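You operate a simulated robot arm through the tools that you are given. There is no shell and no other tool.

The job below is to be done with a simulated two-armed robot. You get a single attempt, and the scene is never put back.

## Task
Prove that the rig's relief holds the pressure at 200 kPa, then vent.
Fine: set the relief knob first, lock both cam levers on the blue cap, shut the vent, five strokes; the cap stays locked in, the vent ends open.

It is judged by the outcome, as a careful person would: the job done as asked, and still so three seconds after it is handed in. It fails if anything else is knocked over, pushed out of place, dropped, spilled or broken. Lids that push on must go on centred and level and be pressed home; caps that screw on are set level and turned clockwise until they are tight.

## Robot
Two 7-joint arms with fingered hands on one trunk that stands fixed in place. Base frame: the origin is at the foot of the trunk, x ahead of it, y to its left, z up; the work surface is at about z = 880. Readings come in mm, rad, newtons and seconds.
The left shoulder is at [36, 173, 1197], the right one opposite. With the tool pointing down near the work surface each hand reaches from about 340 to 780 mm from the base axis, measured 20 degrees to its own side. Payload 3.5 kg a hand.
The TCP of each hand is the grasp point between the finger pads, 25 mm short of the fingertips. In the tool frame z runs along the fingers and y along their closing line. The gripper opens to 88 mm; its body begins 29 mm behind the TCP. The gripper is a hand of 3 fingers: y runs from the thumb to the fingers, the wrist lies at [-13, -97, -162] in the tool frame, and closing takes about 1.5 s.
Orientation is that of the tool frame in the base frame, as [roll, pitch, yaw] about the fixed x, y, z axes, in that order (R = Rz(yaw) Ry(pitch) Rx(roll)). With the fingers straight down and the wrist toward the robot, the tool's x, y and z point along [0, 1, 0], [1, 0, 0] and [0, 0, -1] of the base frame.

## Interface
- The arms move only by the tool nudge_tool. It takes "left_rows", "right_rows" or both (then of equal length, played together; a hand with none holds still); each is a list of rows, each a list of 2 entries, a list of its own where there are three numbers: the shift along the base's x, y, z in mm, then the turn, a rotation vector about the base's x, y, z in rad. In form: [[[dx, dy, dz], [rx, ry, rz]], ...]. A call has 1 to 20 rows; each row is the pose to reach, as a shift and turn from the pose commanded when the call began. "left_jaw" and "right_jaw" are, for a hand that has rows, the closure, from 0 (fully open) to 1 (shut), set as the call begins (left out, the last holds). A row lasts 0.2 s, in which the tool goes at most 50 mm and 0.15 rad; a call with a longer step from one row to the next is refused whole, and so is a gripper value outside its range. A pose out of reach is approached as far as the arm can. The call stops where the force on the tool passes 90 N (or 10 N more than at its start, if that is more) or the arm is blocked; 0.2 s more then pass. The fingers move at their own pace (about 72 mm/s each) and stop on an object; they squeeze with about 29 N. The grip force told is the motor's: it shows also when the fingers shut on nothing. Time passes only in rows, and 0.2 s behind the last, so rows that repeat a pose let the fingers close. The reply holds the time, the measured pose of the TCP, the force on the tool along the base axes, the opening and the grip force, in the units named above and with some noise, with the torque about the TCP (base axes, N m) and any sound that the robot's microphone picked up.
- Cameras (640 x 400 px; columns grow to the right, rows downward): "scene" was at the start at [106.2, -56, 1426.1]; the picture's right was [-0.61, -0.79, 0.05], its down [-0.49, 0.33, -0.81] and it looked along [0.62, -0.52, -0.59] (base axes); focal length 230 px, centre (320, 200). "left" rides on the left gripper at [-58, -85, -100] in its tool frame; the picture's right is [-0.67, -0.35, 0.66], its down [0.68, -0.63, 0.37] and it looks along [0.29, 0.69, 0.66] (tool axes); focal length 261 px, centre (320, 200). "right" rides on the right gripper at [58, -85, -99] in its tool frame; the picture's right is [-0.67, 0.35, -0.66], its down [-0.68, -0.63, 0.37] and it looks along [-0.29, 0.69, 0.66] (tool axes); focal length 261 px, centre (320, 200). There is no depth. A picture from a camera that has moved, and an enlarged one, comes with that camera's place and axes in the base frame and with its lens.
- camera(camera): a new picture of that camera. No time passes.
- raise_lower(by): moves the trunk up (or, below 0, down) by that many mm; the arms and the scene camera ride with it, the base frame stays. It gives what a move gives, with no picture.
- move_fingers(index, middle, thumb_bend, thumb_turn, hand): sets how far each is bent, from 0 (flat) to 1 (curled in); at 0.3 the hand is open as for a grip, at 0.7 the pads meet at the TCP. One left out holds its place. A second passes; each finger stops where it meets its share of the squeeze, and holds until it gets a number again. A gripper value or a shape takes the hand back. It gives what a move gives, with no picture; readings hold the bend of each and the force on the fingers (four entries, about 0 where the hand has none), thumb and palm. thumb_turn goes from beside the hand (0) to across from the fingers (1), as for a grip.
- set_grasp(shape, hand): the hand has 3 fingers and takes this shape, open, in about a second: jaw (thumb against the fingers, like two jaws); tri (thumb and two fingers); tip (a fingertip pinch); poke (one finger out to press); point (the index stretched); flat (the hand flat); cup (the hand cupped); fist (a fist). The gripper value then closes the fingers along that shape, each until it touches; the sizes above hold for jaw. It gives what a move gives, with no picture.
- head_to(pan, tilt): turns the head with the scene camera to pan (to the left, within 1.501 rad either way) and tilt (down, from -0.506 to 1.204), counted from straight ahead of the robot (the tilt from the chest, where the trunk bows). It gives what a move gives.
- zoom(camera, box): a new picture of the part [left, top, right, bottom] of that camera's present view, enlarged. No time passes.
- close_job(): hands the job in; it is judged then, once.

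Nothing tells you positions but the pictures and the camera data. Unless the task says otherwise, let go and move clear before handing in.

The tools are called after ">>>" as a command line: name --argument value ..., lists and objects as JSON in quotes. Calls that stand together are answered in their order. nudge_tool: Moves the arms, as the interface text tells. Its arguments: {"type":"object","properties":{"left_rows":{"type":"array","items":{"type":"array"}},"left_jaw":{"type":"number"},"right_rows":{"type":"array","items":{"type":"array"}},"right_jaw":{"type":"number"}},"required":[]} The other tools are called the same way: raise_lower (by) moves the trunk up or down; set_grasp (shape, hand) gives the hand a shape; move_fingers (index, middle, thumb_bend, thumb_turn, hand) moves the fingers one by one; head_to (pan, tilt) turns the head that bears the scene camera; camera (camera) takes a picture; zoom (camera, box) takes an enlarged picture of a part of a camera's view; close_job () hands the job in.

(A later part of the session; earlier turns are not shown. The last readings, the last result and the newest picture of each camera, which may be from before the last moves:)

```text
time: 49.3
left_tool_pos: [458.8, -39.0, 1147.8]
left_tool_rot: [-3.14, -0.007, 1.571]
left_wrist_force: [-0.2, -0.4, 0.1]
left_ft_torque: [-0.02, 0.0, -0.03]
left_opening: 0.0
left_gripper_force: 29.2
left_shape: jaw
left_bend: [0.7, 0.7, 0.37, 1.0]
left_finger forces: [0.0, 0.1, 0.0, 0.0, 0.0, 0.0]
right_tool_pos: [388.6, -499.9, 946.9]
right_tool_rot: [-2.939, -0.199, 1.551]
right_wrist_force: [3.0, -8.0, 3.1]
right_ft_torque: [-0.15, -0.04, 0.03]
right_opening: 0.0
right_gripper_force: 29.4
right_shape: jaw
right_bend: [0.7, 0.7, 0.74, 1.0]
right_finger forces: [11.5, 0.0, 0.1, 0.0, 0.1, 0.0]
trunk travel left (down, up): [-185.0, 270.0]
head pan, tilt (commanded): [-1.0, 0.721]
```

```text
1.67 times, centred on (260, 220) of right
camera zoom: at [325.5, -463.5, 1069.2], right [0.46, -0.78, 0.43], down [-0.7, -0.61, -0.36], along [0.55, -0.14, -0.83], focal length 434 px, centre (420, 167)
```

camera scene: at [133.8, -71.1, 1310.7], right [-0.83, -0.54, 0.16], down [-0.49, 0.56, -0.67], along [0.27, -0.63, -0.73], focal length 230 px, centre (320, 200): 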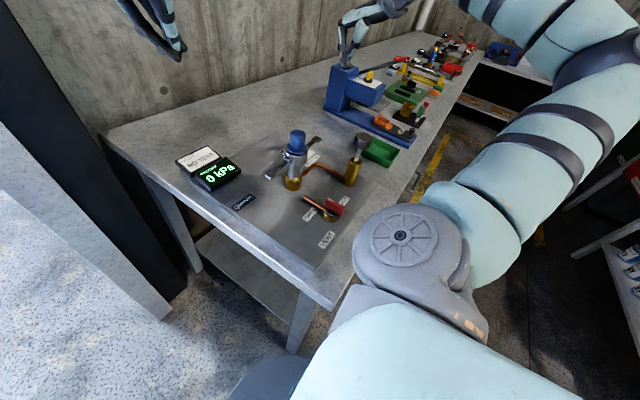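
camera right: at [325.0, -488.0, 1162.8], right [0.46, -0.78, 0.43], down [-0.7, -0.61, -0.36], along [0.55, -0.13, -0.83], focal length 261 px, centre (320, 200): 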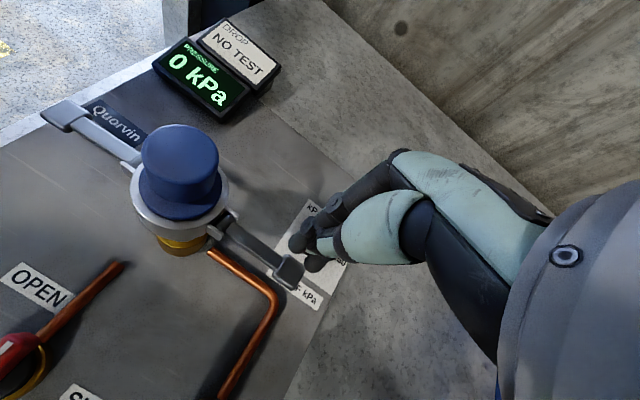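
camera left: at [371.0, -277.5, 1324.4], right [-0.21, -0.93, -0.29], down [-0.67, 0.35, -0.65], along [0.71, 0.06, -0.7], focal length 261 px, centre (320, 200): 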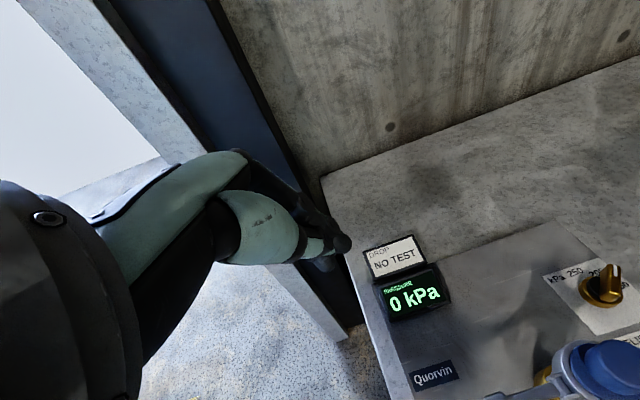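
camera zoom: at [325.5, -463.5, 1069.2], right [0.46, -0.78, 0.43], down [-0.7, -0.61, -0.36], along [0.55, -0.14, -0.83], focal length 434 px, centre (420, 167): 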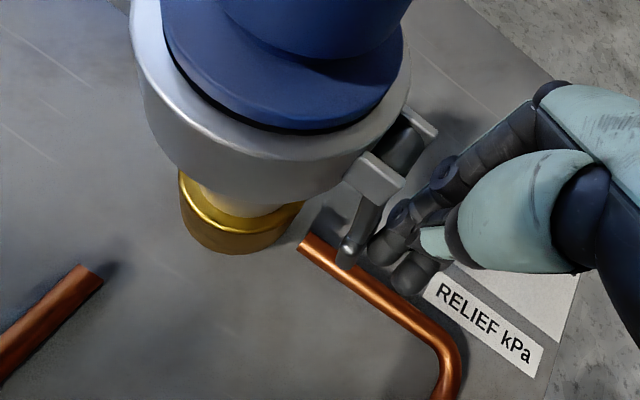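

It resists now at ~8 N (cam engaging). Pushing a few mm further inward.

>>> nudge_tool --right_rows '[[[0, 3, 0], [0, 0, 0]], [[0, 6, 0], [0, 0, 0]], [[0, 6, 0], [0, 0, 0]]]'

>>> zoom --camera "right" --box '[120, 100, 400, 340]'

```text
time: 50.1
left_tool_pos: [460.0, -42.6, 1147.1]
left_tool_rot: [-3.141, -0.012, 1.57]
left_wrist_force: [-0.6, -0.1, -1.1]
left_ft_torque: [0.04, 0.01, 0.0]
left_opening: 0.0
left_gripper_force: 28.8
left_shape: jaw
left_bend: [0.7, 0.7, 0.37, 1.0]
left_finger forces: [0.0, 0.1, 0.1, 0.1, 0.0, 0.0]
right_tool_pos: [388.2, -499.0, 944.3]
right_tool_rot: [-2.941, -0.199, 1.552]
right_wrist_force: [8.9, -34.1, 11.0]
right_ft_torque: [-0.53, -0.06, 0.21]
right_opening: 0.0
right_gripper_force: 29.1
right_shape: jaw
right_bend: [0.7, 0.7, 0.75, 1.0]
right_finger forces: [37.9, 0.1, 0.0, 0.1, 0.0, 0.0]
trunk travel left (down, up): [-185.0, 270.0]
head pan, tilt (commanded): [-1.0, 0.721]
```

```text
1.67 times, centred on (260, 220) of right
camera zoom: at [325.9, -462.0, 1067.4], right [0.46, -0.78, 0.43], down [-0.7, -0.61, -0.36], along [0.55, -0.13, -0.83], focal length 434 px, centre (420, 167)
```

zoom: 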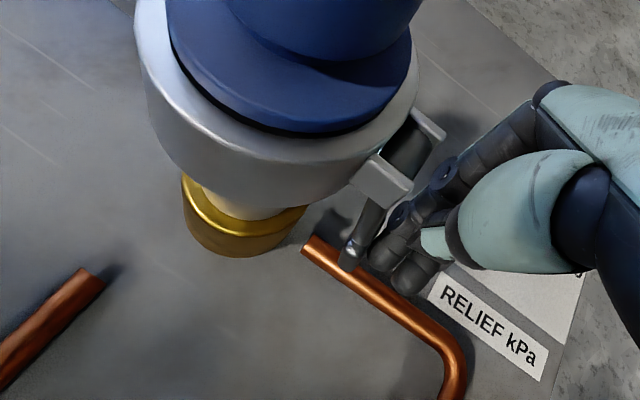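

Now 34 N without further motion, so the lever seems home (about vertical). Backing the hand off outward and up to inspect it.

>>> nudge_tool --right_rows '[[[0, -8, 0], [0, 0, 0]], [[0, -20, 0], [0, 0, 0]], [[0, -35, 15], [0, 0, 0]], [[0, -40, 45], [0, 0, 0]], [[0, -40, 85], [0, 0, 0]], [[0, -40, 125], [0, 0, 0]], [[0, -40, 160], [0, 0, 0]], [[0, -40, 160], [0, 0, 0]]]'

>>> zoom --camera "scene" --box '[250, 110, 370, 210]'

>>> zoom --camera "right" --box '[60, 100, 340, 340]'

```text
time: 51.9
left_tool_pos: [460.0, -37.5, 1148.2]
left_tool_rot: [-3.141, -0.006, 1.573]
left_wrist_force: [0.1, -0.2, 0.2]
left_ft_torque: [-0.01, 0.02, -0.05]
left_opening: 0.0
left_gripper_force: 28.7
left_shape: jaw
left_bend: [0.7, 0.7, 0.37, 1.0]
left_finger forces: [0.0, 0.0, 0.0, 0.1, 0.0, 0.0]
right_tool_pos: [388.0, -531.8, 1106.3]
right_tool_rot: [-2.939, -0.199, 1.552]
right_wrist_force: [-0.2, -0.2, -0.1]
right_ft_torque: [0.0, -0.02, 0.04]
right_opening: 0.0
right_gripper_force: 28.8
right_shape: jaw
right_bend: [0.7, 0.7, 0.75, 1.0]
right_finger forces: [0.0, 0.0, 0.1, 0.1, 0.1, 0.0]
trunk travel left (down, up): [-185.0, 270.0]
head pan, tilt (commanded): [-1.0, 0.721]
```

```text
4.00 times, centred on (310, 160) of scene
camera zoom: at [133.6, -71.9, 1310.7], right [-0.83, -0.54, 0.16], down [-0.49, 0.56, -0.67], along [0.27, -0.63, -0.73], focal length 921 px, centre (360, 360)
```

zoom: 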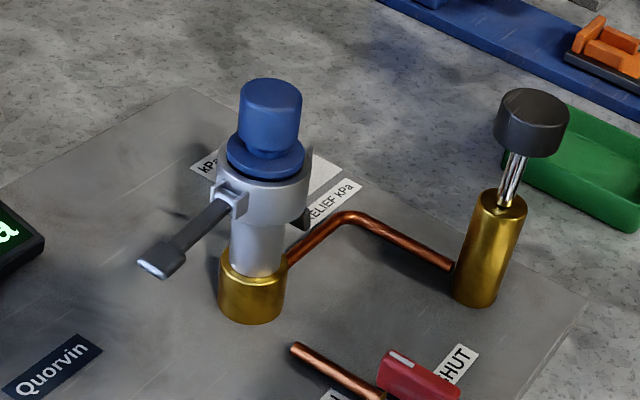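

```text
1.67 times, centred on (200, 220) of right
camera zoom: at [324.8, -496.4, 1230.3], right [0.46, -0.78, 0.43], down [-0.7, -0.61, -0.36], along [0.55, -0.13, -0.83], focal length 434 px, centre (520, 167)
```

zoom: 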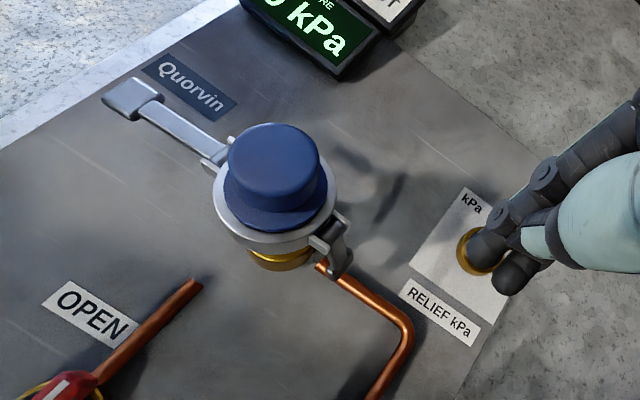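

The lever stayed folded. Zooming in on it to measure how far it is closed.

>>> zoom --camera "right" --box '[150, 160, 230, 230]'

>>> zoom --camera "scene" --box '[285, 125, 335, 195]'

```text
5.71 times, centred on (190, 195) of right
camera zoom: at [324.8, -496.4, 1230.3], right [0.46, -0.78, 0.43], down [-0.7, -0.61, -0.36], along [0.55, -0.13, -0.83], focal length 1489 px, centre (1063, 229)
```

zoom: 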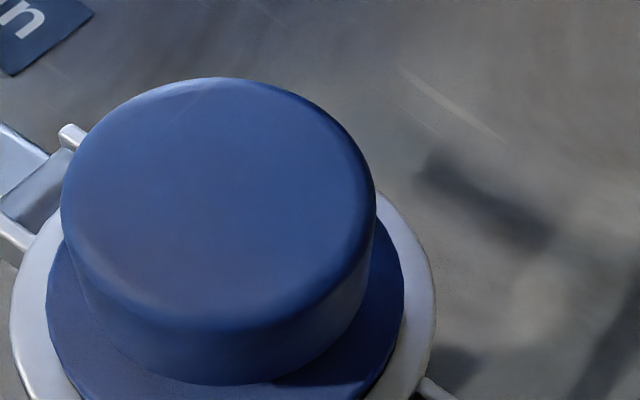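

```text
5.71 times, centred on (310, 160) of scene
camera zoom: at [133.6, -71.9, 1310.7], right [-0.83, -0.54, 0.16], down [-0.49, 0.56, -0.67], along [0.27, -0.63, -0.73], focal length 1315 px, centre (377, 429)
```

zoom: 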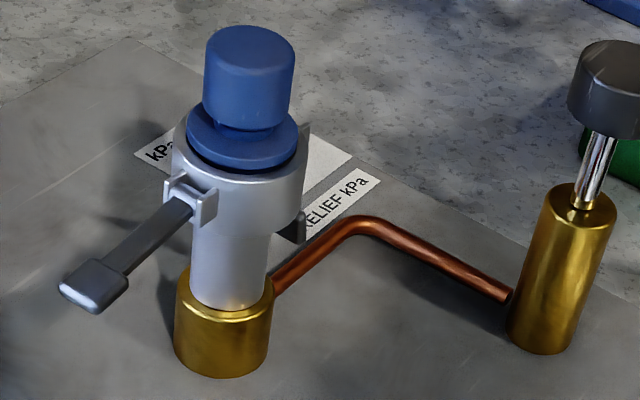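

>>> zoom --camera "right" --box '[180, 215, 250, 275]'

>>> zoom --camera "scene" --box '[298, 138, 322, 170]'

```text
6.67 times, centred on (215, 245) of right
camera zoom: at [324.8, -496.4, 1230.3], right [0.46, -0.78, 0.43], down [-0.7, -0.61, -0.36], along [0.55, -0.13, -0.83], focal length 1738 px, centre (1020, -100)
```

zoom: 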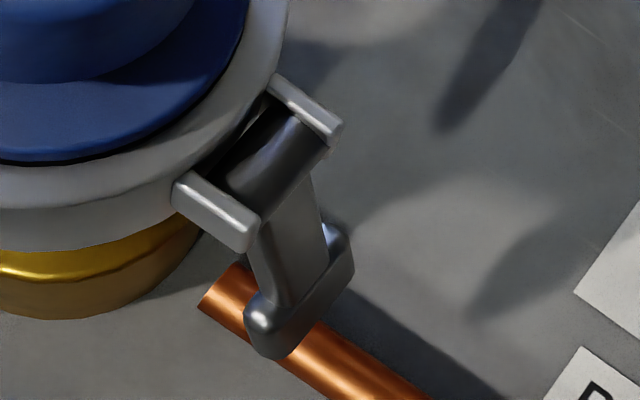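

```text
12.50 times, centred on (310, 154) of scene
camera zoom: at [133.6, -71.9, 1310.7], right [-0.83, -0.54, 0.16], down [-0.49, 0.56, -0.67], along [0.27, -0.63, -0.73], focal length 2877 px, centre (445, 775)
```

zoom: 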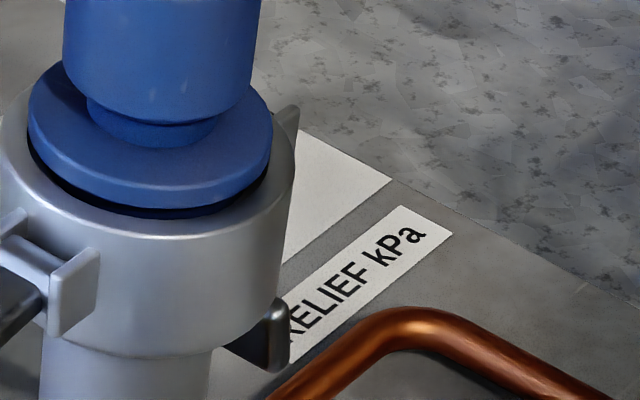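

The −y lever rests at about 78° down, against its stop. Now the +y lever: I'll carry the right hand over the cap at height, then take a natural yaw (wrist toward the shoulder) with fingers tilted forward.

>>> nudge_tool --right_rows '[[[-2, 5, 20], [-0.1, -0.1, 0]], [[-4, 15, 40], [-0.2, -0.2, 0]], [[-5, 50, 45], [-0.2, -0.2, 0]], [[-6, 95, 45], [-0.2, -0.2, 0]], [[-7, 140, 45], [-0.2, -0.2, 0]], [[-7, 177, 45], [-0.2, -0.2, 0]], [[-7, 177, 45], [-0.2, -0.2, 0]]]'

>>> nudge_tool --right_rows '[[[0, 0, 0], [-0.0187, -0.0735, -0.082]], [[0, 0, -10], [-0.0374, -0.147, -0.164]], [[0, 0, -20], [-0.056, -0.22, -0.246]], [[0, 0, -30], [-0.075, -0.294, -0.328]], [[0, 0, -50], [-0.0935, -0.367, -0.41]], [[0, 0, -80], [-0.112, -0.441, -0.4915]], [[0, 0, -100], [-0.112, -0.441, -0.4915]], [[0, 0, -100], [-0.112, -0.441, -0.4915]]]'

>>> zoom --camera "scene" --box '[200, 40, 400, 220]'

>>> camera --camera "right"

```text
time: 53.5
left_tool_pos: [459.6, -37.6, 1148.3]
left_tool_rot: [-3.141, -0.007, 1.572]
left_wrist_force: [-0.4, 0.2, 0.0]
left_ft_torque: [-0.01, 0.0, 0.01]
left_opening: 0.1
left_gripper_force: 28.7
left_shape: jaw
left_bend: [0.7, 0.7, 0.37, 1.0]
left_finger forces: [0.0, 0.0, 0.0, 0.1, 0.0, 0.0]
right_tool_pos: [382.6, -355.0, 1153.1]
right_tool_rot: [3.139, -0.001, 1.572]
right_wrist_force: [-0.3, -0.5, 0.7]
right_ft_torque: [-0.01, -0.02, -0.02]
right_opening: 0.0
right_gripper_force: 28.9
right_shape: jaw
right_bend: [0.7, 0.7, 0.75, 1.0]
right_finger forces: [0.1, 0.1, 0.0, 0.0, 0.0, 0.0]
trunk travel left (down, up): [-185.0, 270.0]
head pan, tilt (commanded): [-1.0, 0.721]
```

```text
time: 55.3
left_tool_pos: [459.2, -37.1, 1148.5]
left_tool_rot: [-3.14, -0.007, 1.57]
left_wrist_force: [-0.6, -0.2, 0.3]
left_ft_torque: [-0.04, -0.01, 0.0]
left_opening: 0.0
left_gripper_force: 29.2
left_shape: jaw
left_bend: [0.7, 0.7, 0.37, 1.0]
left_finger forces: [0.0, 0.1, 0.1, 0.0, 0.0, 0.0]
right_tool_pos: [426.2, -383.2, 1066.7]
right_tool_rot: [2.723, 0.019, 1.064]
right_wrist_force: [0.4, 0.1, -0.3]
right_ft_torque: [-0.01, -0.01, -0.01]
right_opening: 0.0
right_gripper_force: 29.4
right_shape: jaw
right_bend: [0.7, 0.7, 0.75, 1.0]
right_finger forces: [0.1, 0.0, 0.0, 0.0, 0.0, 0.0]
right hand out of reach, approached as far as the arm can: row 4, 5, 6, 7, 8
trunk travel left (down, up): [-185.0, 270.0]
head pan, tilt (commanded): [-1.0, 0.721]
```

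```text
2.22 times, centred on (300, 130) of scene
camera zoom: at [132.8, -71.3, 1310.9], right [-0.83, -0.54, 0.16], down [-0.49, 0.56, -0.67], along [0.27, -0.63, -0.73], focal length 512 px, centre (364, 356)
```

zoom: 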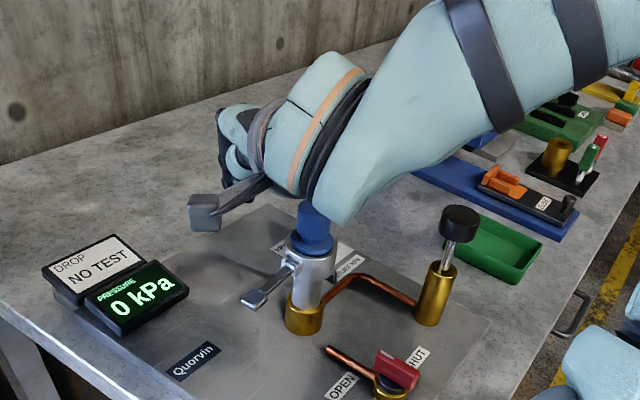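

```text
taken
camera right: at [351.1, -272.9, 1122.0], right [-0.27, -0.6, 0.75], down [-0.71, -0.4, -0.58], along [0.65, -0.69, -0.32], focal length 261 px, centre (320, 200)
```

right: 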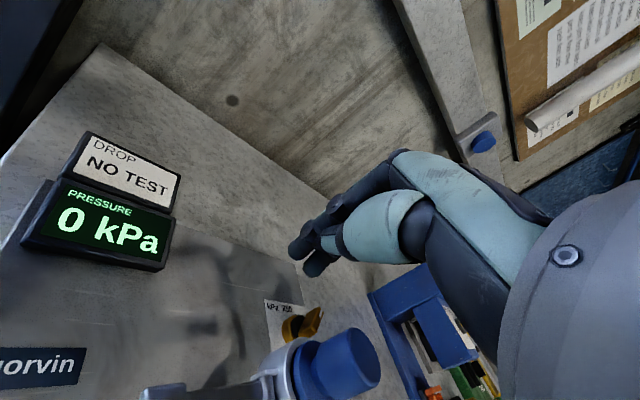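

This tilt is also at the wrist's limit, since the forearm comes in from the right side. I'll back up to a vertical hand at height and instead do the +y lever with the fingers straight down.

>>> nudge_tool --right_rows '[[[-4, 3, 25], [0.02, 0.065, 0.08]], [[-12, 8, 50], [0.041, 0.135, 0.1665]], [[-20, 13, 65], [0.062, 0.202, 0.25]], [[-28, 18, 75], [0.083, 0.27, 0.333]], [[-36, 23, 80], [0.104, 0.337, 0.416]], [[-43, 28, 85], [0.1244, 0.4048, 0.4995]], [[-43, 28, 85], [0.1244, 0.4048, 0.4995]]]'

>>> camera --camera "scene"

```text
time: 56.9
left_tool_pos: [459.5, -36.0, 1146.9]
left_tool_rot: [-3.14, -0.007, 1.573]
left_wrist_force: [-0.1, -0.4, 0.2]
left_ft_torque: [0.04, 0.0, 0.01]
left_opening: 0.2
left_gripper_force: 29.2
left_shape: jaw
left_bend: [0.7, 0.7, 0.37, 1.0]
left_finger forces: [0.2, 0.0, 0.1, 0.0, 0.1, 0.1]
right_tool_pos: [383.3, -355.3, 1151.2]
right_tool_rot: [3.109, -0.022, 1.575]
right_wrist_force: [0.4, -0.5, -0.3]
right_ft_torque: [-0.03, 0.01, 0.03]
right_opening: 0.0
right_gripper_force: 29.2
right_shape: jaw
right_bend: [0.7, 0.7, 0.75, 1.0]
right_finger forces: [0.1, 0.0, 0.0, 0.1, 0.1, 0.0]
trunk travel left (down, up): [-185.0, 270.0]
head pan, tilt (commanded): [-1.0, 0.721]
```

```text
taken
camera scene: at [133.2, -71.4, 1310.8], right [-0.83, -0.54, 0.16], down [-0.49, 0.56, -0.67], along [0.27, -0.63, -0.73], focal length 230 px, centre (320, 200)
```

scene: 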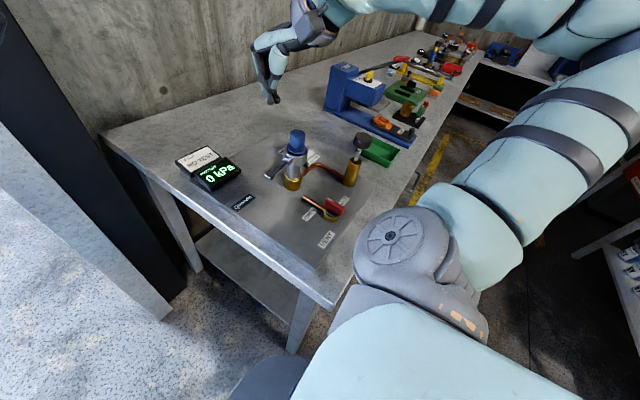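

Back to vertical. Descending straight over the +y lever pad with fingers pointing down.

>>> nudge_tool --right_rows '[[[0, -1, -25], [0.006, 0, 0]], [[0, -3, -55], [0.01, 0, 0]], [[0, -5, -85], [0.01, 0, 0]], [[0, -6, -108], [0.01, 0, 0]], [[0, -6, -108], [0.01, 0, 0]]]'

>>> zoom --camera "scene" --box '[220, 40, 400, 200]'

>>> camera --camera "right"

```text
time: 58.1
left_tool_pos: [459.0, -37.0, 1149.2]
left_tool_rot: [-3.139, -0.007, 1.571]
left_wrist_force: [-0.4, -0.6, 0.1]
left_ft_torque: [0.01, -0.01, 0.01]
left_opening: 0.0
left_gripper_force: 28.5
left_shape: jaw
left_bend: [0.7, 0.7, 0.37, 1.0]
left_finger forces: [0.0, 0.0, 0.0, 0.1, 0.0, 0.1]
right_tool_pos: [381.0, -361.3, 1044.6]
right_tool_rot: [3.11, -0.03, 1.574]
right_wrist_force: [-0.4, 0.7, 0.2]
right_ft_torque: [0.02, -0.04, -0.01]
right_opening: 0.0
right_gripper_force: 28.9
right_shape: jaw
right_bend: [0.7, 0.7, 0.75, 1.0]
right_finger forces: [0.1, 0.1, 0.0, 0.1, 0.1, 0.0]
trunk travel left (down, up): [-185.0, 270.0]
head pan, tilt (commanded): [-1.0, 0.721]
```

```text
2.50 times, centred on (310, 120) of scene
camera zoom: at [133.2, -71.5, 1310.8], right [-0.83, -0.54, 0.16], down [-0.49, 0.56, -0.67], along [0.27, -0.63, -0.73], focal length 575 px, centre (345, 400)
```

zoom: 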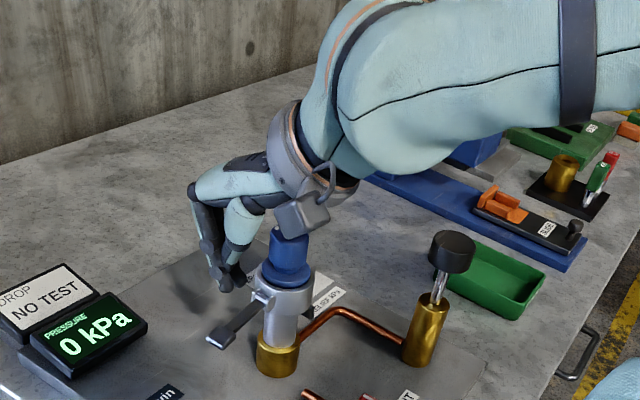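

```text
taken
camera right: at [293.1, -305.2, 1142.8], right [0.33, -0.69, 0.65], down [-0.61, -0.68, -0.41], along [0.72, -0.26, -0.65], focal length 261 px, centre (320, 200)
```

right: 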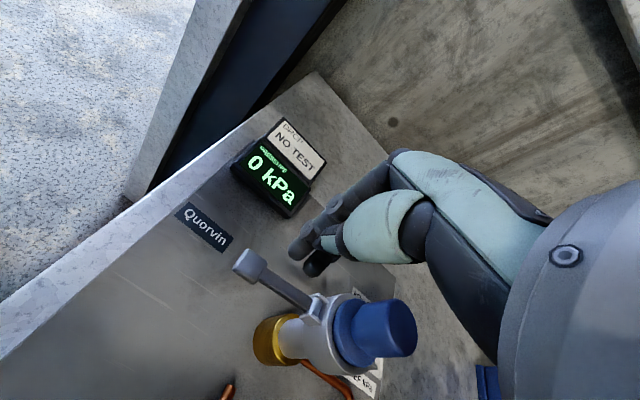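

Fingers are above the pad with clear space around. Pressing the lever down through the first part of its arc.

>>> nudge_tool --right_rows '[[[2, 0, -18], [0, 0, 0]], [[2, 0, -32], [0, 0, 0]], [[2, 0, -42], [0, 0, 0]], [[2, 0, -52], [0, 0, 0]], [[2, 0, -60], [0, 0, 0]], [[2, 0, -60], [0, 0, 0]]]'

>>> zoom --camera "scene" --box '[220, 60, 380, 200]'

>>> zoom --camera "right" --box '[180, 160, 420, 380]'

```text
time: 59.5
left_tool_pos: [459.5, -37.0, 1147.3]
left_tool_rot: [-3.14, -0.008, 1.572]
left_wrist_force: [0.1, 1.2, -0.4]
left_ft_torque: [0.03, 0.03, -0.01]
left_opening: 0.0
left_gripper_force: 29.3
left_shape: jaw
left_bend: [0.7, 0.7, 0.37, 1.0]
left_finger forces: [0.1, 0.1, 0.0, 0.0, 0.1, 0.1]
right_tool_pos: [383.7, -360.9, 983.6]
right_tool_rot: [3.109, -0.029, 1.574]
right_wrist_force: [-0.6, -0.3, 0.1]
right_ft_torque: [0.01, 0.01, 0.03]
right_opening: 0.1
right_gripper_force: 29.6
right_shape: jaw
right_bend: [0.7, 0.7, 0.75, 1.0]
right_finger forces: [0.0, 0.0, 0.1, 0.0, 0.1, 0.0]
trunk travel left (down, up): [-185.0, 270.0]
head pan, tilt (commanded): [-1.0, 0.721]
```

```text
2.86 times, centred on (300, 130) of scene
camera zoom: at [133.4, -71.5, 1310.7], right [-0.83, -0.54, 0.16], down [-0.49, 0.56, -0.67], along [0.27, -0.63, -0.73], focal length 658 px, centre (377, 400)
```

zoom: 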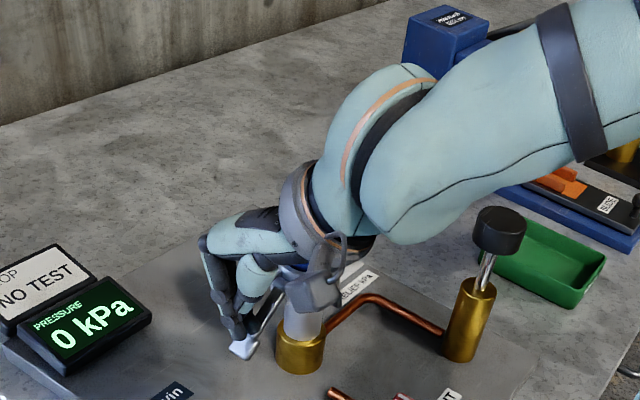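

```text
1.82 times, centred on (300, 270) of right
camera zoom: at [294.9, -305.0, 1082.1], right [0.33, -0.69, 0.65], down [-0.61, -0.68, -0.41], along [0.72, -0.26, -0.65], focal length 474 px, centre (356, 73)
```

zoom: 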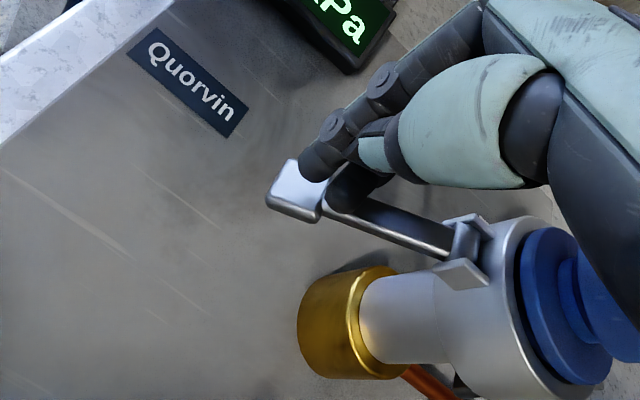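

It is folding. Continuing the arc down and inward.

>>> nudge_tool --right_rows '[[[0, -2, -7], [0, 0, 0]], [[0, -6, -14], [0, 0, 0]], [[0, -11, -20], [0, 0, 0]], [[0, -16, -25], [0, 0, 0]], [[0, -20, -28], [0, 0, 0]], [[0, -20, -28], [0, 0, 0]]]'

>>> zoom --camera "scene" --box '[220, 60, 380, 200]'

>>> zoom --camera "right" --box '[180, 160, 420, 380]'

```text
time: 60.9
left_tool_pos: [459.9, -37.1, 1147.1]
left_tool_rot: [-3.139, -0.008, 1.571]
left_wrist_force: [-0.2, 0.2, 0.2]
left_ft_torque: [-0.06, 0.01, 0.0]
left_opening: 0.0
left_gripper_force: 29.0
left_shape: jaw
left_bend: [0.7, 0.7, 0.37, 1.0]
left_finger forces: [0.1, 0.0, 0.0, 0.0, 0.0, 0.0]
right_tool_pos: [384.8, -381.6, 955.7]
right_tool_rot: [3.108, -0.03, 1.577]
right_wrist_force: [-0.3, -0.7, 0.8]
right_ft_torque: [0.03, 0.01, 0.0]
right_opening: 0.0
right_gripper_force: 29.1
right_shape: jaw
right_bend: [0.7, 0.7, 0.75, 1.0]
right_finger forces: [0.0, 0.0, 0.0, 0.1, 0.1, 0.0]
trunk travel left (down, up): [-185.0, 270.0]
head pan, tilt (commanded): [-1.0, 0.721]
```

```text
2.86 times, centred on (300, 130) of scene
camera zoom: at [133.4, -71.4, 1310.7], right [-0.83, -0.54, 0.16], down [-0.49, 0.56, -0.67], along [0.27, -0.63, -0.73], focal length 658 px, centre (377, 400)
```

zoom: 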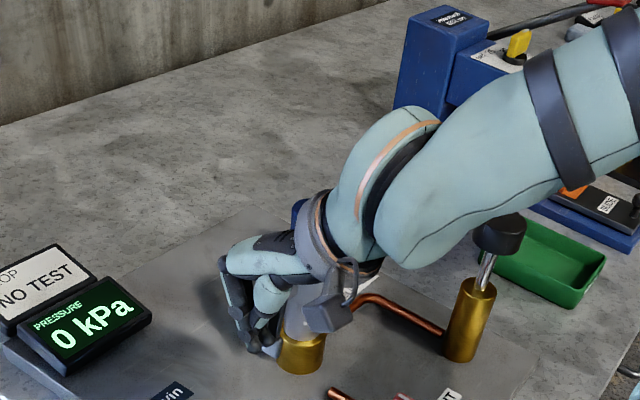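

```text
1.82 times, centred on (300, 270) of right
camera zoom: at [296.4, -325.3, 1053.7], right [0.33, -0.69, 0.65], down [-0.61, -0.68, -0.41], along [0.72, -0.26, -0.65], focal length 474 px, centre (356, 73)
```

zoom: 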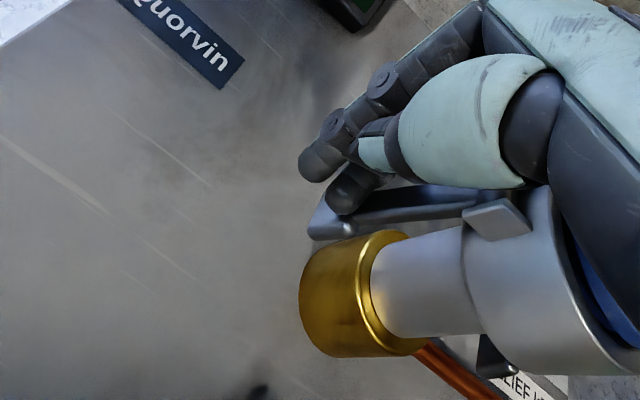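

Almost there; continuing inward in small steps until it meets the stop.

>>> nudge_tool --right_rows '[[[0, -3, -2], [0, 0, 0]], [[0, -6, -3], [0, 0, 0]], [[0, -8, -4], [0, 0, 0]], [[0, -8, -4], [0, 0, 0]]]'

>>> zoom --camera "right" --box '[180, 160, 420, 380]'

```text
time: 61.9
left_tool_pos: [459.4, -30.2, 1148.6]
left_tool_rot: [-3.14, 0.0, 1.572]
left_wrist_force: [0.0, 0.6, -0.1]
left_ft_torque: [-0.01, -0.01, 0.0]
left_opening: 0.0
left_gripper_force: 29.2
left_shape: jaw
left_bend: [0.7, 0.7, 0.37, 1.0]
left_finger forces: [0.1, 0.0, 0.0, 0.0, 0.0, 0.0]
right_tool_pos: [385.4, -381.6, 953.8]
right_tool_rot: [3.106, -0.028, 1.576]
right_wrist_force: [8.1, 28.9, 11.5]
right_ft_torque: [0.42, -0.15, -0.02]
right_opening: 0.2
right_gripper_force: 28.9
right_shape: jaw
right_bend: [0.7, 0.7, 0.75, 1.0]
right_finger forces: [0.1, 39.3, 0.0, 0.0, 0.0, 0.1]
trunk travel left (down, up): [-185.0, 270.0]
head pan, tilt (commanded): [-1.0, 0.721]
```

```text
1.82 times, centred on (300, 270) of right
camera zoom: at [296.3, -326.8, 1051.8], right [0.33, -0.69, 0.65], down [-0.61, -0.68, -0.41], along [0.72, -0.26, -0.64], focal length 474 px, centre (356, 73)
```

zoom: 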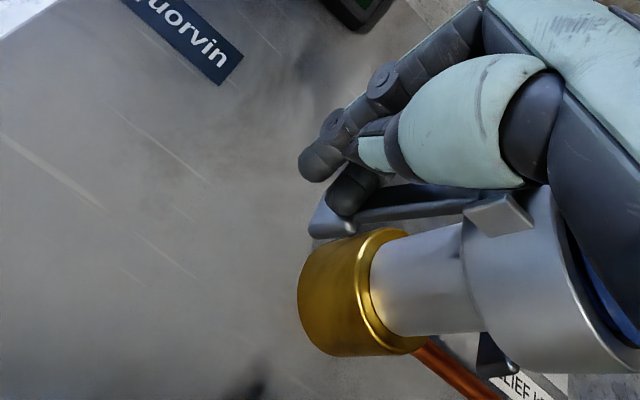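

The +y lever is at its stop too (≈30 N on the fingertip, symmetric with the other side). Backing off outward, then up.

>>> nudge_tool --right_rows '[[[0, 10, 0], [0, 0, 0]], [[0, 25, 0], [0, 0, 0]], [[0, 40, 10], [0, 0, 0]], [[0, 48, 40], [0, 0, 0]], [[0, 48, 80], [0, 0, 0]], [[0, 48, 120], [0, 0, 0]], [[0, 48, 160], [0, 0, 0]], [[0, 40, 195], [0, 0, 0]], [[0, 40, 195], [0, 0, 0]]]'

>>> zoom --camera "scene" --box '[240, 110, 360, 200]'

>>> camera --camera "right"

```text
time: 63.9
left_tool_pos: [459.1, -37.1, 1147.5]
left_tool_rot: [-3.14, -0.007, 1.572]
left_wrist_force: [-0.8, 0.0, 0.2]
left_ft_torque: [-0.02, 0.0, -0.01]
left_opening: 0.0
left_gripper_force: 28.7
left_shape: jaw
left_bend: [0.7, 0.7, 0.37, 1.0]
left_finger forces: [0.0, 0.0, 0.1, 0.0, 0.0, 0.1]
right_tool_pos: [384.1, -349.2, 1146.8]
right_tool_rot: [3.11, -0.031, 1.575]
right_wrist_force: [0.1, -0.5, -0.1]
right_ft_torque: [-0.01, -0.02, 0.0]
right_opening: 0.0
right_gripper_force: 28.7
right_shape: jaw
right_bend: [0.7, 0.7, 0.76, 1.0]
right_finger forces: [0.1, 0.0, 0.1, 0.0, 0.0, 0.0]
trunk travel left (down, up): [-185.0, 270.0]
head pan, tilt (commanded): [-1.0, 0.721]
```

```text
4.44 times, centred on (300, 155) of scene
camera zoom: at [133.5, -71.8, 1310.7], right [-0.83, -0.54, 0.16], down [-0.49, 0.56, -0.67], along [0.27, -0.63, -0.73], focal length 1023 px, centre (409, 400)
```

zoom: 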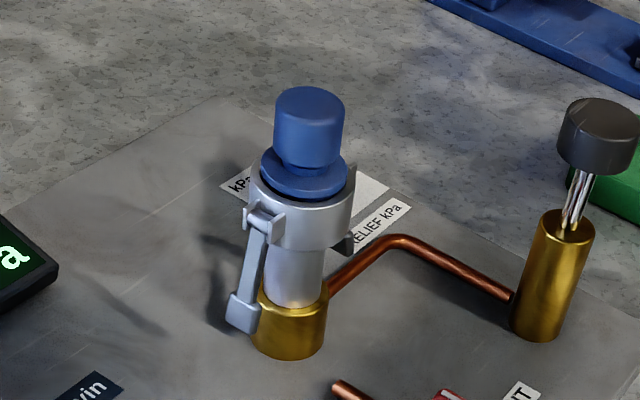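

```text
taken
camera right: at [294.7, -293.1, 1245.3], right [0.33, -0.69, 0.65], down [-0.61, -0.68, -0.41], along [0.72, -0.26, -0.65], focal length 261 px, centre (320, 200)
```

right: 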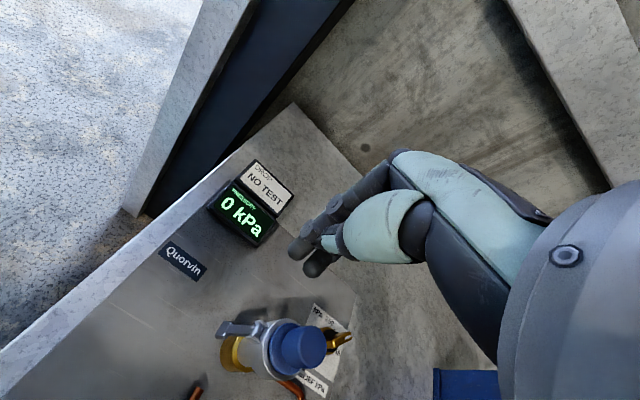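

Both levers are folded down alongside the body. Closer look at the cap seat and both levers.

>>> zoom --camera "scene" --box '[280, 120, 324, 200]'

>>> zoom --camera "right" --box '[200, 300, 370, 400]'

```text
5.00 times, centred on (302, 160) of scene
camera zoom: at [133.5, -71.8, 1310.7], right [-0.83, -0.54, 0.16], down [-0.49, 0.56, -0.67], along [0.27, -0.63, -0.73], focal length 1151 px, centre (410, 400)
```

zoom: 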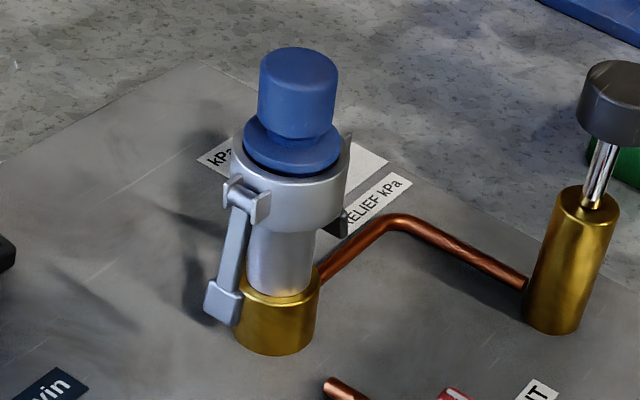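

```text
3.76 times, centred on (285, 350) of right
camera zoom: at [294.7, -293.1, 1245.3], right [0.33, -0.69, 0.65], down [-0.61, -0.68, -0.41], along [0.72, -0.26, -0.65], focal length 981 px, centre (452, -365)
```

zoom: 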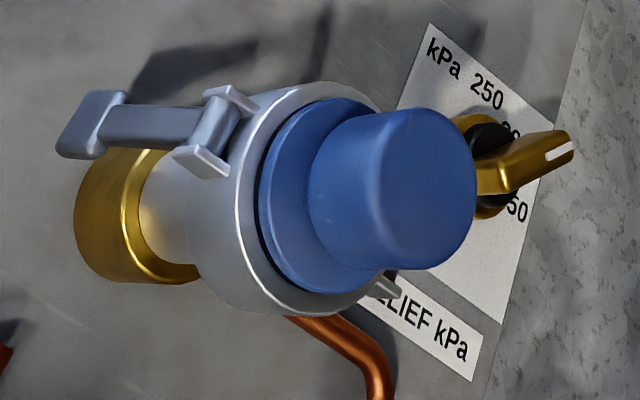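

Both levers are down symmetrically and the relief pointer still reads 200. I'll check the cap is seated by touching its top gently with the closed fingertips.

>>> nudge_tool --right_rows '[[[0, -30, 0], [0.015, 0.015, 0]], [[-1, -65, 0], [0.03, 0.03, 0]], [[-2, -94, -20], [0.03, 0.03, 0]], [[-2, -94, -50], [0.03, 0.03, 0]], [[-2, -94, -74], [0.03, 0.03, 0]], [[-2, -94, -74], [0.03, 0.03, 0]]]'

>>> nudge_tool --right_rows '[[[0, 0, -4], [0, 0, 0]], [[0, 0, -8], [0, 0, 0]], [[0, 0, -11], [0, 0, 0]], [[0, 0, -14], [0, 0, 0]]]'

>>> zoom --camera "scene" --box '[240, 60, 360, 200]'

```text
time: 65.3
left_tool_pos: [459.3, -36.0, 1148.0]
left_tool_rot: [-3.139, -0.007, 1.569]
left_wrist_force: [-0.1, -1.2, 0.6]
left_ft_torque: [0.04, 0.0, -0.01]
left_opening: 0.0
left_gripper_force: 29.0
left_shape: jaw
left_bend: [0.7, 0.7, 0.37, 1.0]
left_finger forces: [0.0, 0.1, 0.0, 0.0, 0.0, 0.0]
right_tool_pos: [381.0, -443.7, 1071.9]
right_tool_rot: [3.137, -0.061, 1.573]
right_wrist_force: [0.0, 0.8, 0.2]
right_ft_torque: [-0.02, 0.02, 0.02]
right_opening: 0.1
right_gripper_force: 28.7
right_shape: jaw
right_bend: [0.7, 0.7, 0.76, 1.0]
right_finger forces: [0.0, 0.0, 0.0, 0.0, 0.0, 0.0]
trunk travel left (down, up): [-185.0, 270.0]
head pan, tilt (commanded): [-1.0, 0.721]
```

```text
time: 66.3
left_tool_pos: [459.3, -35.9, 1149.1]
left_tool_rot: [-3.141, -0.007, 1.571]
left_wrist_force: [1.0, -0.1, 0.0]
left_ft_torque: [-0.02, 0.02, -0.01]
left_opening: 0.2
left_gripper_force: 29.3
left_shape: jaw
left_bend: [0.7, 0.7, 0.37, 1.0]
left_finger forces: [0.1, 0.0, 0.1, 0.1, 0.0, 0.0]
right_tool_pos: [381.0, -443.0, 1060.7]
right_tool_rot: [3.132, -0.059, 1.574]
right_wrist_force: [3.8, -5.4, 18.8]
right_ft_torque: [-0.11, -0.02, 0.03]
right_opening: 0.0
right_gripper_force: 29.6
right_shape: jaw
right_bend: [0.7, 0.7, 0.76, 1.0]
right_finger forces: [17.4, 0.0, 0.1, 0.1, 0.0, 0.0]
trunk travel left (down, up): [-185.0, 270.0]
head pan, tilt (commanded): [-1.0, 0.721]
```

```text
2.86 times, centred on (300, 130) of scene
camera zoom: at [132.2, -70.3, 1311.3], right [-0.83, -0.54, 0.16], down [-0.49, 0.55, -0.67], along [0.27, -0.63, -0.72], focal length 658 px, centre (377, 400)
```

zoom: 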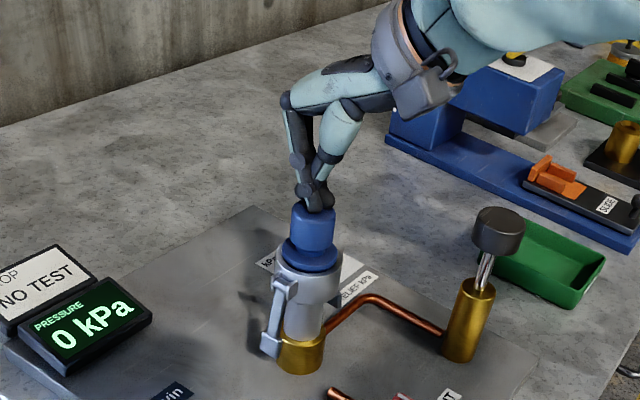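

The cap is solid under ~19 N (top at z≈1036), so it is seated and locked. Lifting away and moving over the vent valve to measure its handle.

>>> nudge_tool --right_rows '[[[0, 0, 30], [0, 0, 0]], [[0, 0, 65], [0, 0, 0]], [[-20, 4, 90], [0, 0.015, 0]], [[-55, 10, 90], [0, 0.03, 0]], [[-95, 17, 90], [0, 0.03, 0]], [[-131, 23, 90], [0, 0.03, 0]], [[-131, 23, 90], [0, 0.03, 0]]]'

>>> camera --camera "right"

>>> camera --camera "scene"

```text
time: 67.9
left_tool_pos: [459.9, -36.0, 1147.8]
left_tool_rot: [-3.139, -0.005, 1.571]
left_wrist_force: [0.1, -0.2, 0.1]
left_ft_torque: [-0.02, -0.01, 0.02]
left_opening: 0.0
left_gripper_force: 28.6
left_shape: jaw
left_bend: [0.7, 0.7, 0.37, 1.0]
left_finger forces: [0.0, 0.0, 0.0, 0.1, 0.0, 0.0]
right_tool_pos: [252.1, -419.2, 1149.7]
right_tool_rot: [-3.113, -0.06, 1.573]
right_wrist_force: [-0.3, -0.3, -0.1]
right_ft_torque: [-0.01, 0.01, -0.02]
right_opening: 0.1
right_gripper_force: 28.9
right_shape: jaw
right_bend: [0.7, 0.7, 0.76, 1.0]
right_finger forces: [0.0, 0.0, 0.0, 0.0, 0.0, 0.0]
trunk travel left (down, up): [-185.0, 270.0]
head pan, tilt (commanded): [-1.0, 0.721]
```

```text
taken
camera right: at [170.6, -366.3, 1254.0], right [0.37, -0.71, 0.6], down [-0.64, -0.66, -0.39], along [0.68, -0.24, -0.7], focal length 261 px, centre (320, 200)
```

right: 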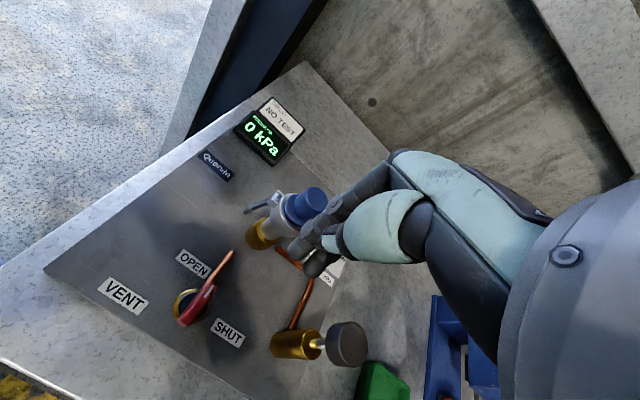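

```text
taken
camera scene: at [133.5, -70.9, 1310.8], right [-0.83, -0.54, 0.16], down [-0.49, 0.56, -0.67], along [0.27, -0.63, -0.73], focal length 230 px, centre (320, 200)
```

scene: 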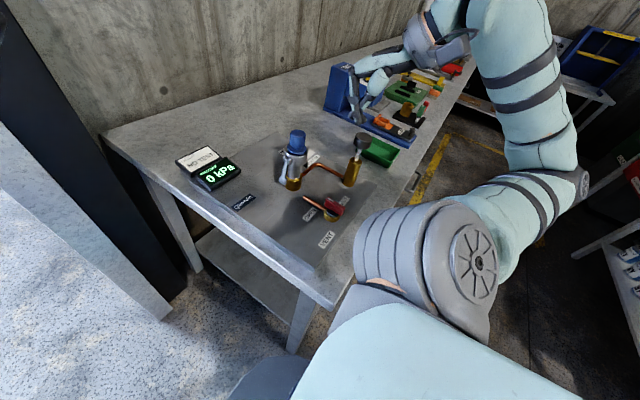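

>>> zoom --camera "right" --box '[140, 230, 280, 350]'

>>> zoom --camera "scene" --box '[290, 180, 370, 250]'

>>> zoom --camera "right" --box '[250, 290, 390, 400]'

```text
3.33 times, centred on (210, 290) of right
camera zoom: at [170.6, -366.3, 1254.0], right [0.37, -0.71, 0.6], down [-0.64, -0.66, -0.39], along [0.68, -0.24, -0.7], focal length 869 px, centre (687, -100)
```

zoom: 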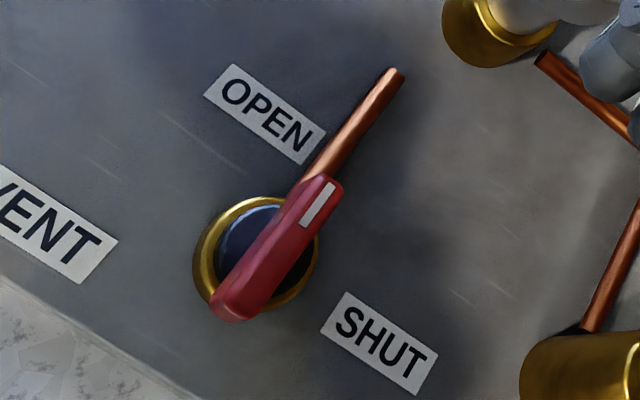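

```text
5.71 times, centred on (330, 215) of scene
camera zoom: at [133.5, -70.9, 1310.8], right [-0.83, -0.54, 0.16], down [-0.49, 0.56, -0.67], along [0.27, -0.63, -0.73], focal length 1315 px, centre (263, 114)
```

zoom: 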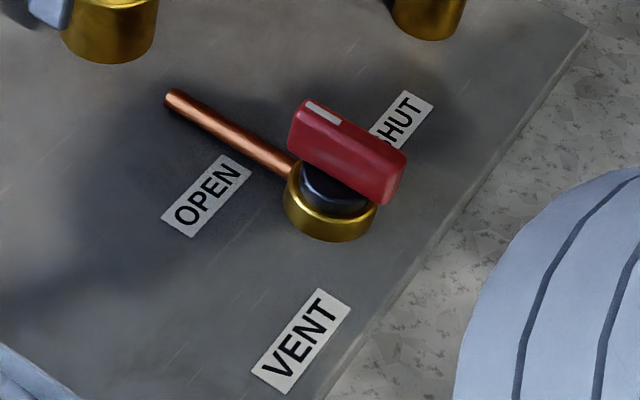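

```text
3.64 times, centred on (320, 345) of right
camera zoom: at [170.6, -366.3, 1254.0], right [0.37, -0.71, 0.6], down [-0.64, -0.66, -0.39], along [0.68, -0.24, -0.7], focal length 948 px, centre (320, -327)
```

zoom: 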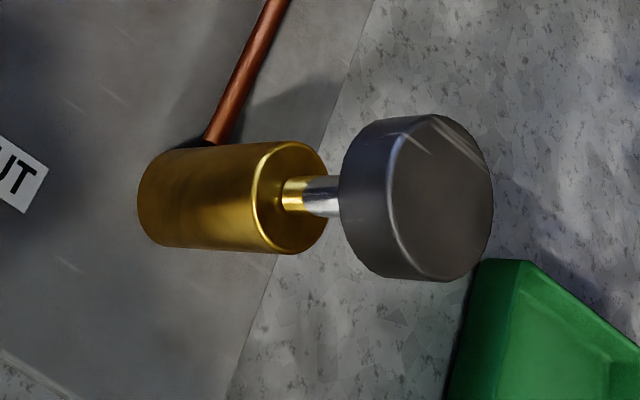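

The handle bar runs x≈220–268 at y≈−419, top z≈925. I'll turn it by pushing its tail end (away from the pipe): positioning the closed fingertips beside the tail on the −y side.

>>> nudge_tool --right_rows '[[[-15, -12, 0], [-0.03, -0.014, 0]], [[-30, -24, -10], [-0.06, -0.0286, 0]], [[-38, -32, -40], [-0.06, -0.0286, 0]], [[-38, -32, -80], [-0.06, -0.0286, 0]], [[-38, -32, -120], [-0.06, -0.0286, 0]], [[-38, -32, -150], [-0.06, -0.0286, 0]], [[-38, -32, -150], [-0.06, -0.0286, 0]]]'

>>> camera --camera "right"

>>> camera --camera "scene"

```text
time: 69.5
left_tool_pos: [459.1, -37.4, 1148.3]
left_tool_rot: [-3.138, -0.007, 1.57]
left_wrist_force: [0.1, -0.9, 0.2]
left_ft_torque: [-0.02, 0.02, 0.01]
left_opening: 0.0
left_gripper_force: 29.1
left_shape: jaw
left_bend: [0.7, 0.7, 0.37, 1.0]
left_finger forces: [0.0, 0.0, 0.1, 0.0, 0.0, 0.0]
right_tool_pos: [278.1, -436.7, 1127.3]
right_tool_rot: [3.141, 0.001, 1.573]
right_wrist_force: [0.5, -0.2, 0.0]
right_ft_torque: [-0.01, 0.02, 0.02]
right_opening: 0.0
right_gripper_force: 29.2
right_shape: jaw
right_bend: [0.7, 0.7, 0.76, 1.0]
right_finger forces: [0.0, 0.0, 0.0, 0.1, 0.0, 0.0]
right hand out of reach, approached as far as the arm can: row 1, 2, 3, 4, 5, 6, 7
trunk travel left (down, up): [-185.0, 270.0]
head pan, tilt (commanded): [-1.0, 0.721]
```

```text
taken
camera right: at [192.0, -378.4, 1226.9], right [0.35, -0.67, 0.66], down [-0.63, -0.69, -0.37], along [0.7, -0.28, -0.66], focal length 261 px, centre (320, 200)
```

right: 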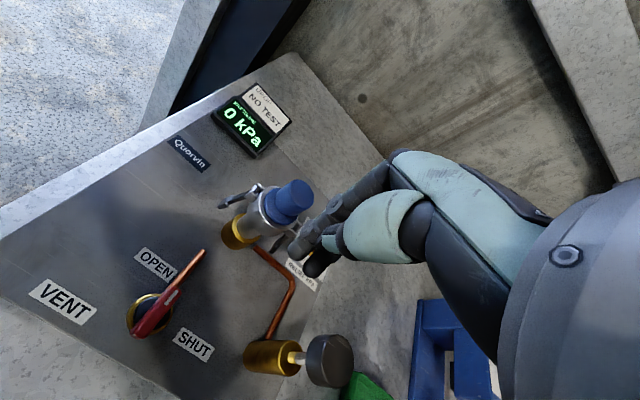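

```text
taken
camera scene: at [133.3, -71.6, 1310.8], right [-0.83, -0.54, 0.16], down [-0.49, 0.56, -0.67], along [0.27, -0.63, -0.73], focal length 230 px, centre (320, 200)
```

scene: 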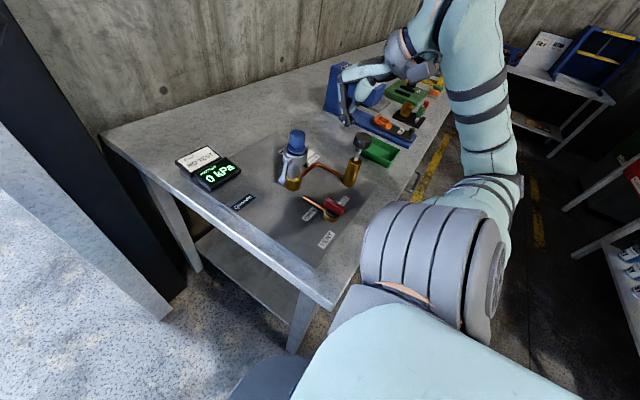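

Too close in for that wrist pose. A yaw with the wrist toward −y (about +60°) should suit the arm better here; testing that at height.

>>> nudge_tool --right_rows '[[[0, 0, 0], [0, 0, 0.13]], [[0, 0, 0], [0, 0, 0.26]], [[0, 0, 0], [0, 0, 0.39]], [[-5, 3, 0], [0, 0, 0.52]], [[-10, 6, 0], [0, 0, 0.65]], [[-15, 9, 0], [0, 0, 0.78]], [[-20, 12, 0], [0, 0, 0.91]], [[-25, 15, 0], [0, 0, 1.05]], [[-30, 17, 0], [0, 0, 1.18]], [[-33, 17, 0], [0, 0, 1.3]], [[-33, 17, 0], [0, 0, 1.3]]]'

>>> camera --camera "scene"

>>> camera --camera "right"

```text
time: 71.9
left_tool_pos: [460.1, -36.8, 1149.0]
left_tool_rot: [-3.14, -0.008, 1.57]
left_wrist_force: [1.0, 0.3, -0.2]
left_ft_torque: [0.0, 0.02, -0.02]
left_opening: 0.0
left_gripper_force: 29.0
left_shape: jaw
left_bend: [0.7, 0.7, 0.37, 1.0]
left_finger forces: [0.2, 0.0, 0.1, 0.0, 0.1, 0.0]
right_tool_pos: [293.9, -345.6, 1079.9]
right_tool_rot: [3.141, 0.0, 2.861]
right_wrist_force: [0.0, -0.2, -0.6]
right_ft_torque: [-0.03, -0.03, -0.01]
right_opening: 0.2
right_gripper_force: 29.3
right_shape: jaw
right_bend: [0.7, 0.7, 0.76, 1.0]
right_finger forces: [0.0, 0.0, 0.0, 0.0, 0.0, 0.1]
right hand out of reach, approached as far as the arm can: row 6, 7, 8, 9, 10, 11
trunk travel left (down, up): [-185.0, 270.0]
head pan, tilt (commanded): [-1.0, 0.721]
```

```text
taken
camera scene: at [133.2, -71.3, 1310.8], right [-0.83, -0.54, 0.16], down [-0.49, 0.56, -0.67], along [0.27, -0.63, -0.73], focal length 230 px, centre (320, 200)
```

scene: 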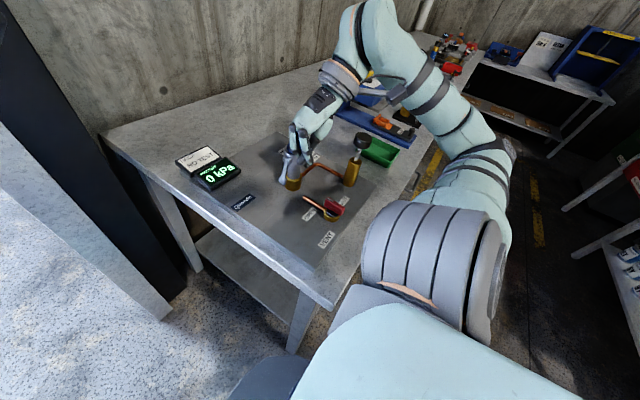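

```text
taken
camera right: at [214.2, -410.0, 1178.9], right [0.74, 0.15, 0.66], down [0.48, -0.79, -0.37], along [0.47, 0.59, -0.66], focal length 261 px, centre (320, 200)
```

right: 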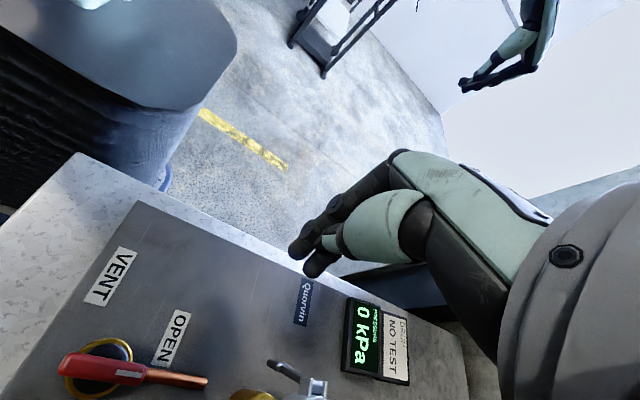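

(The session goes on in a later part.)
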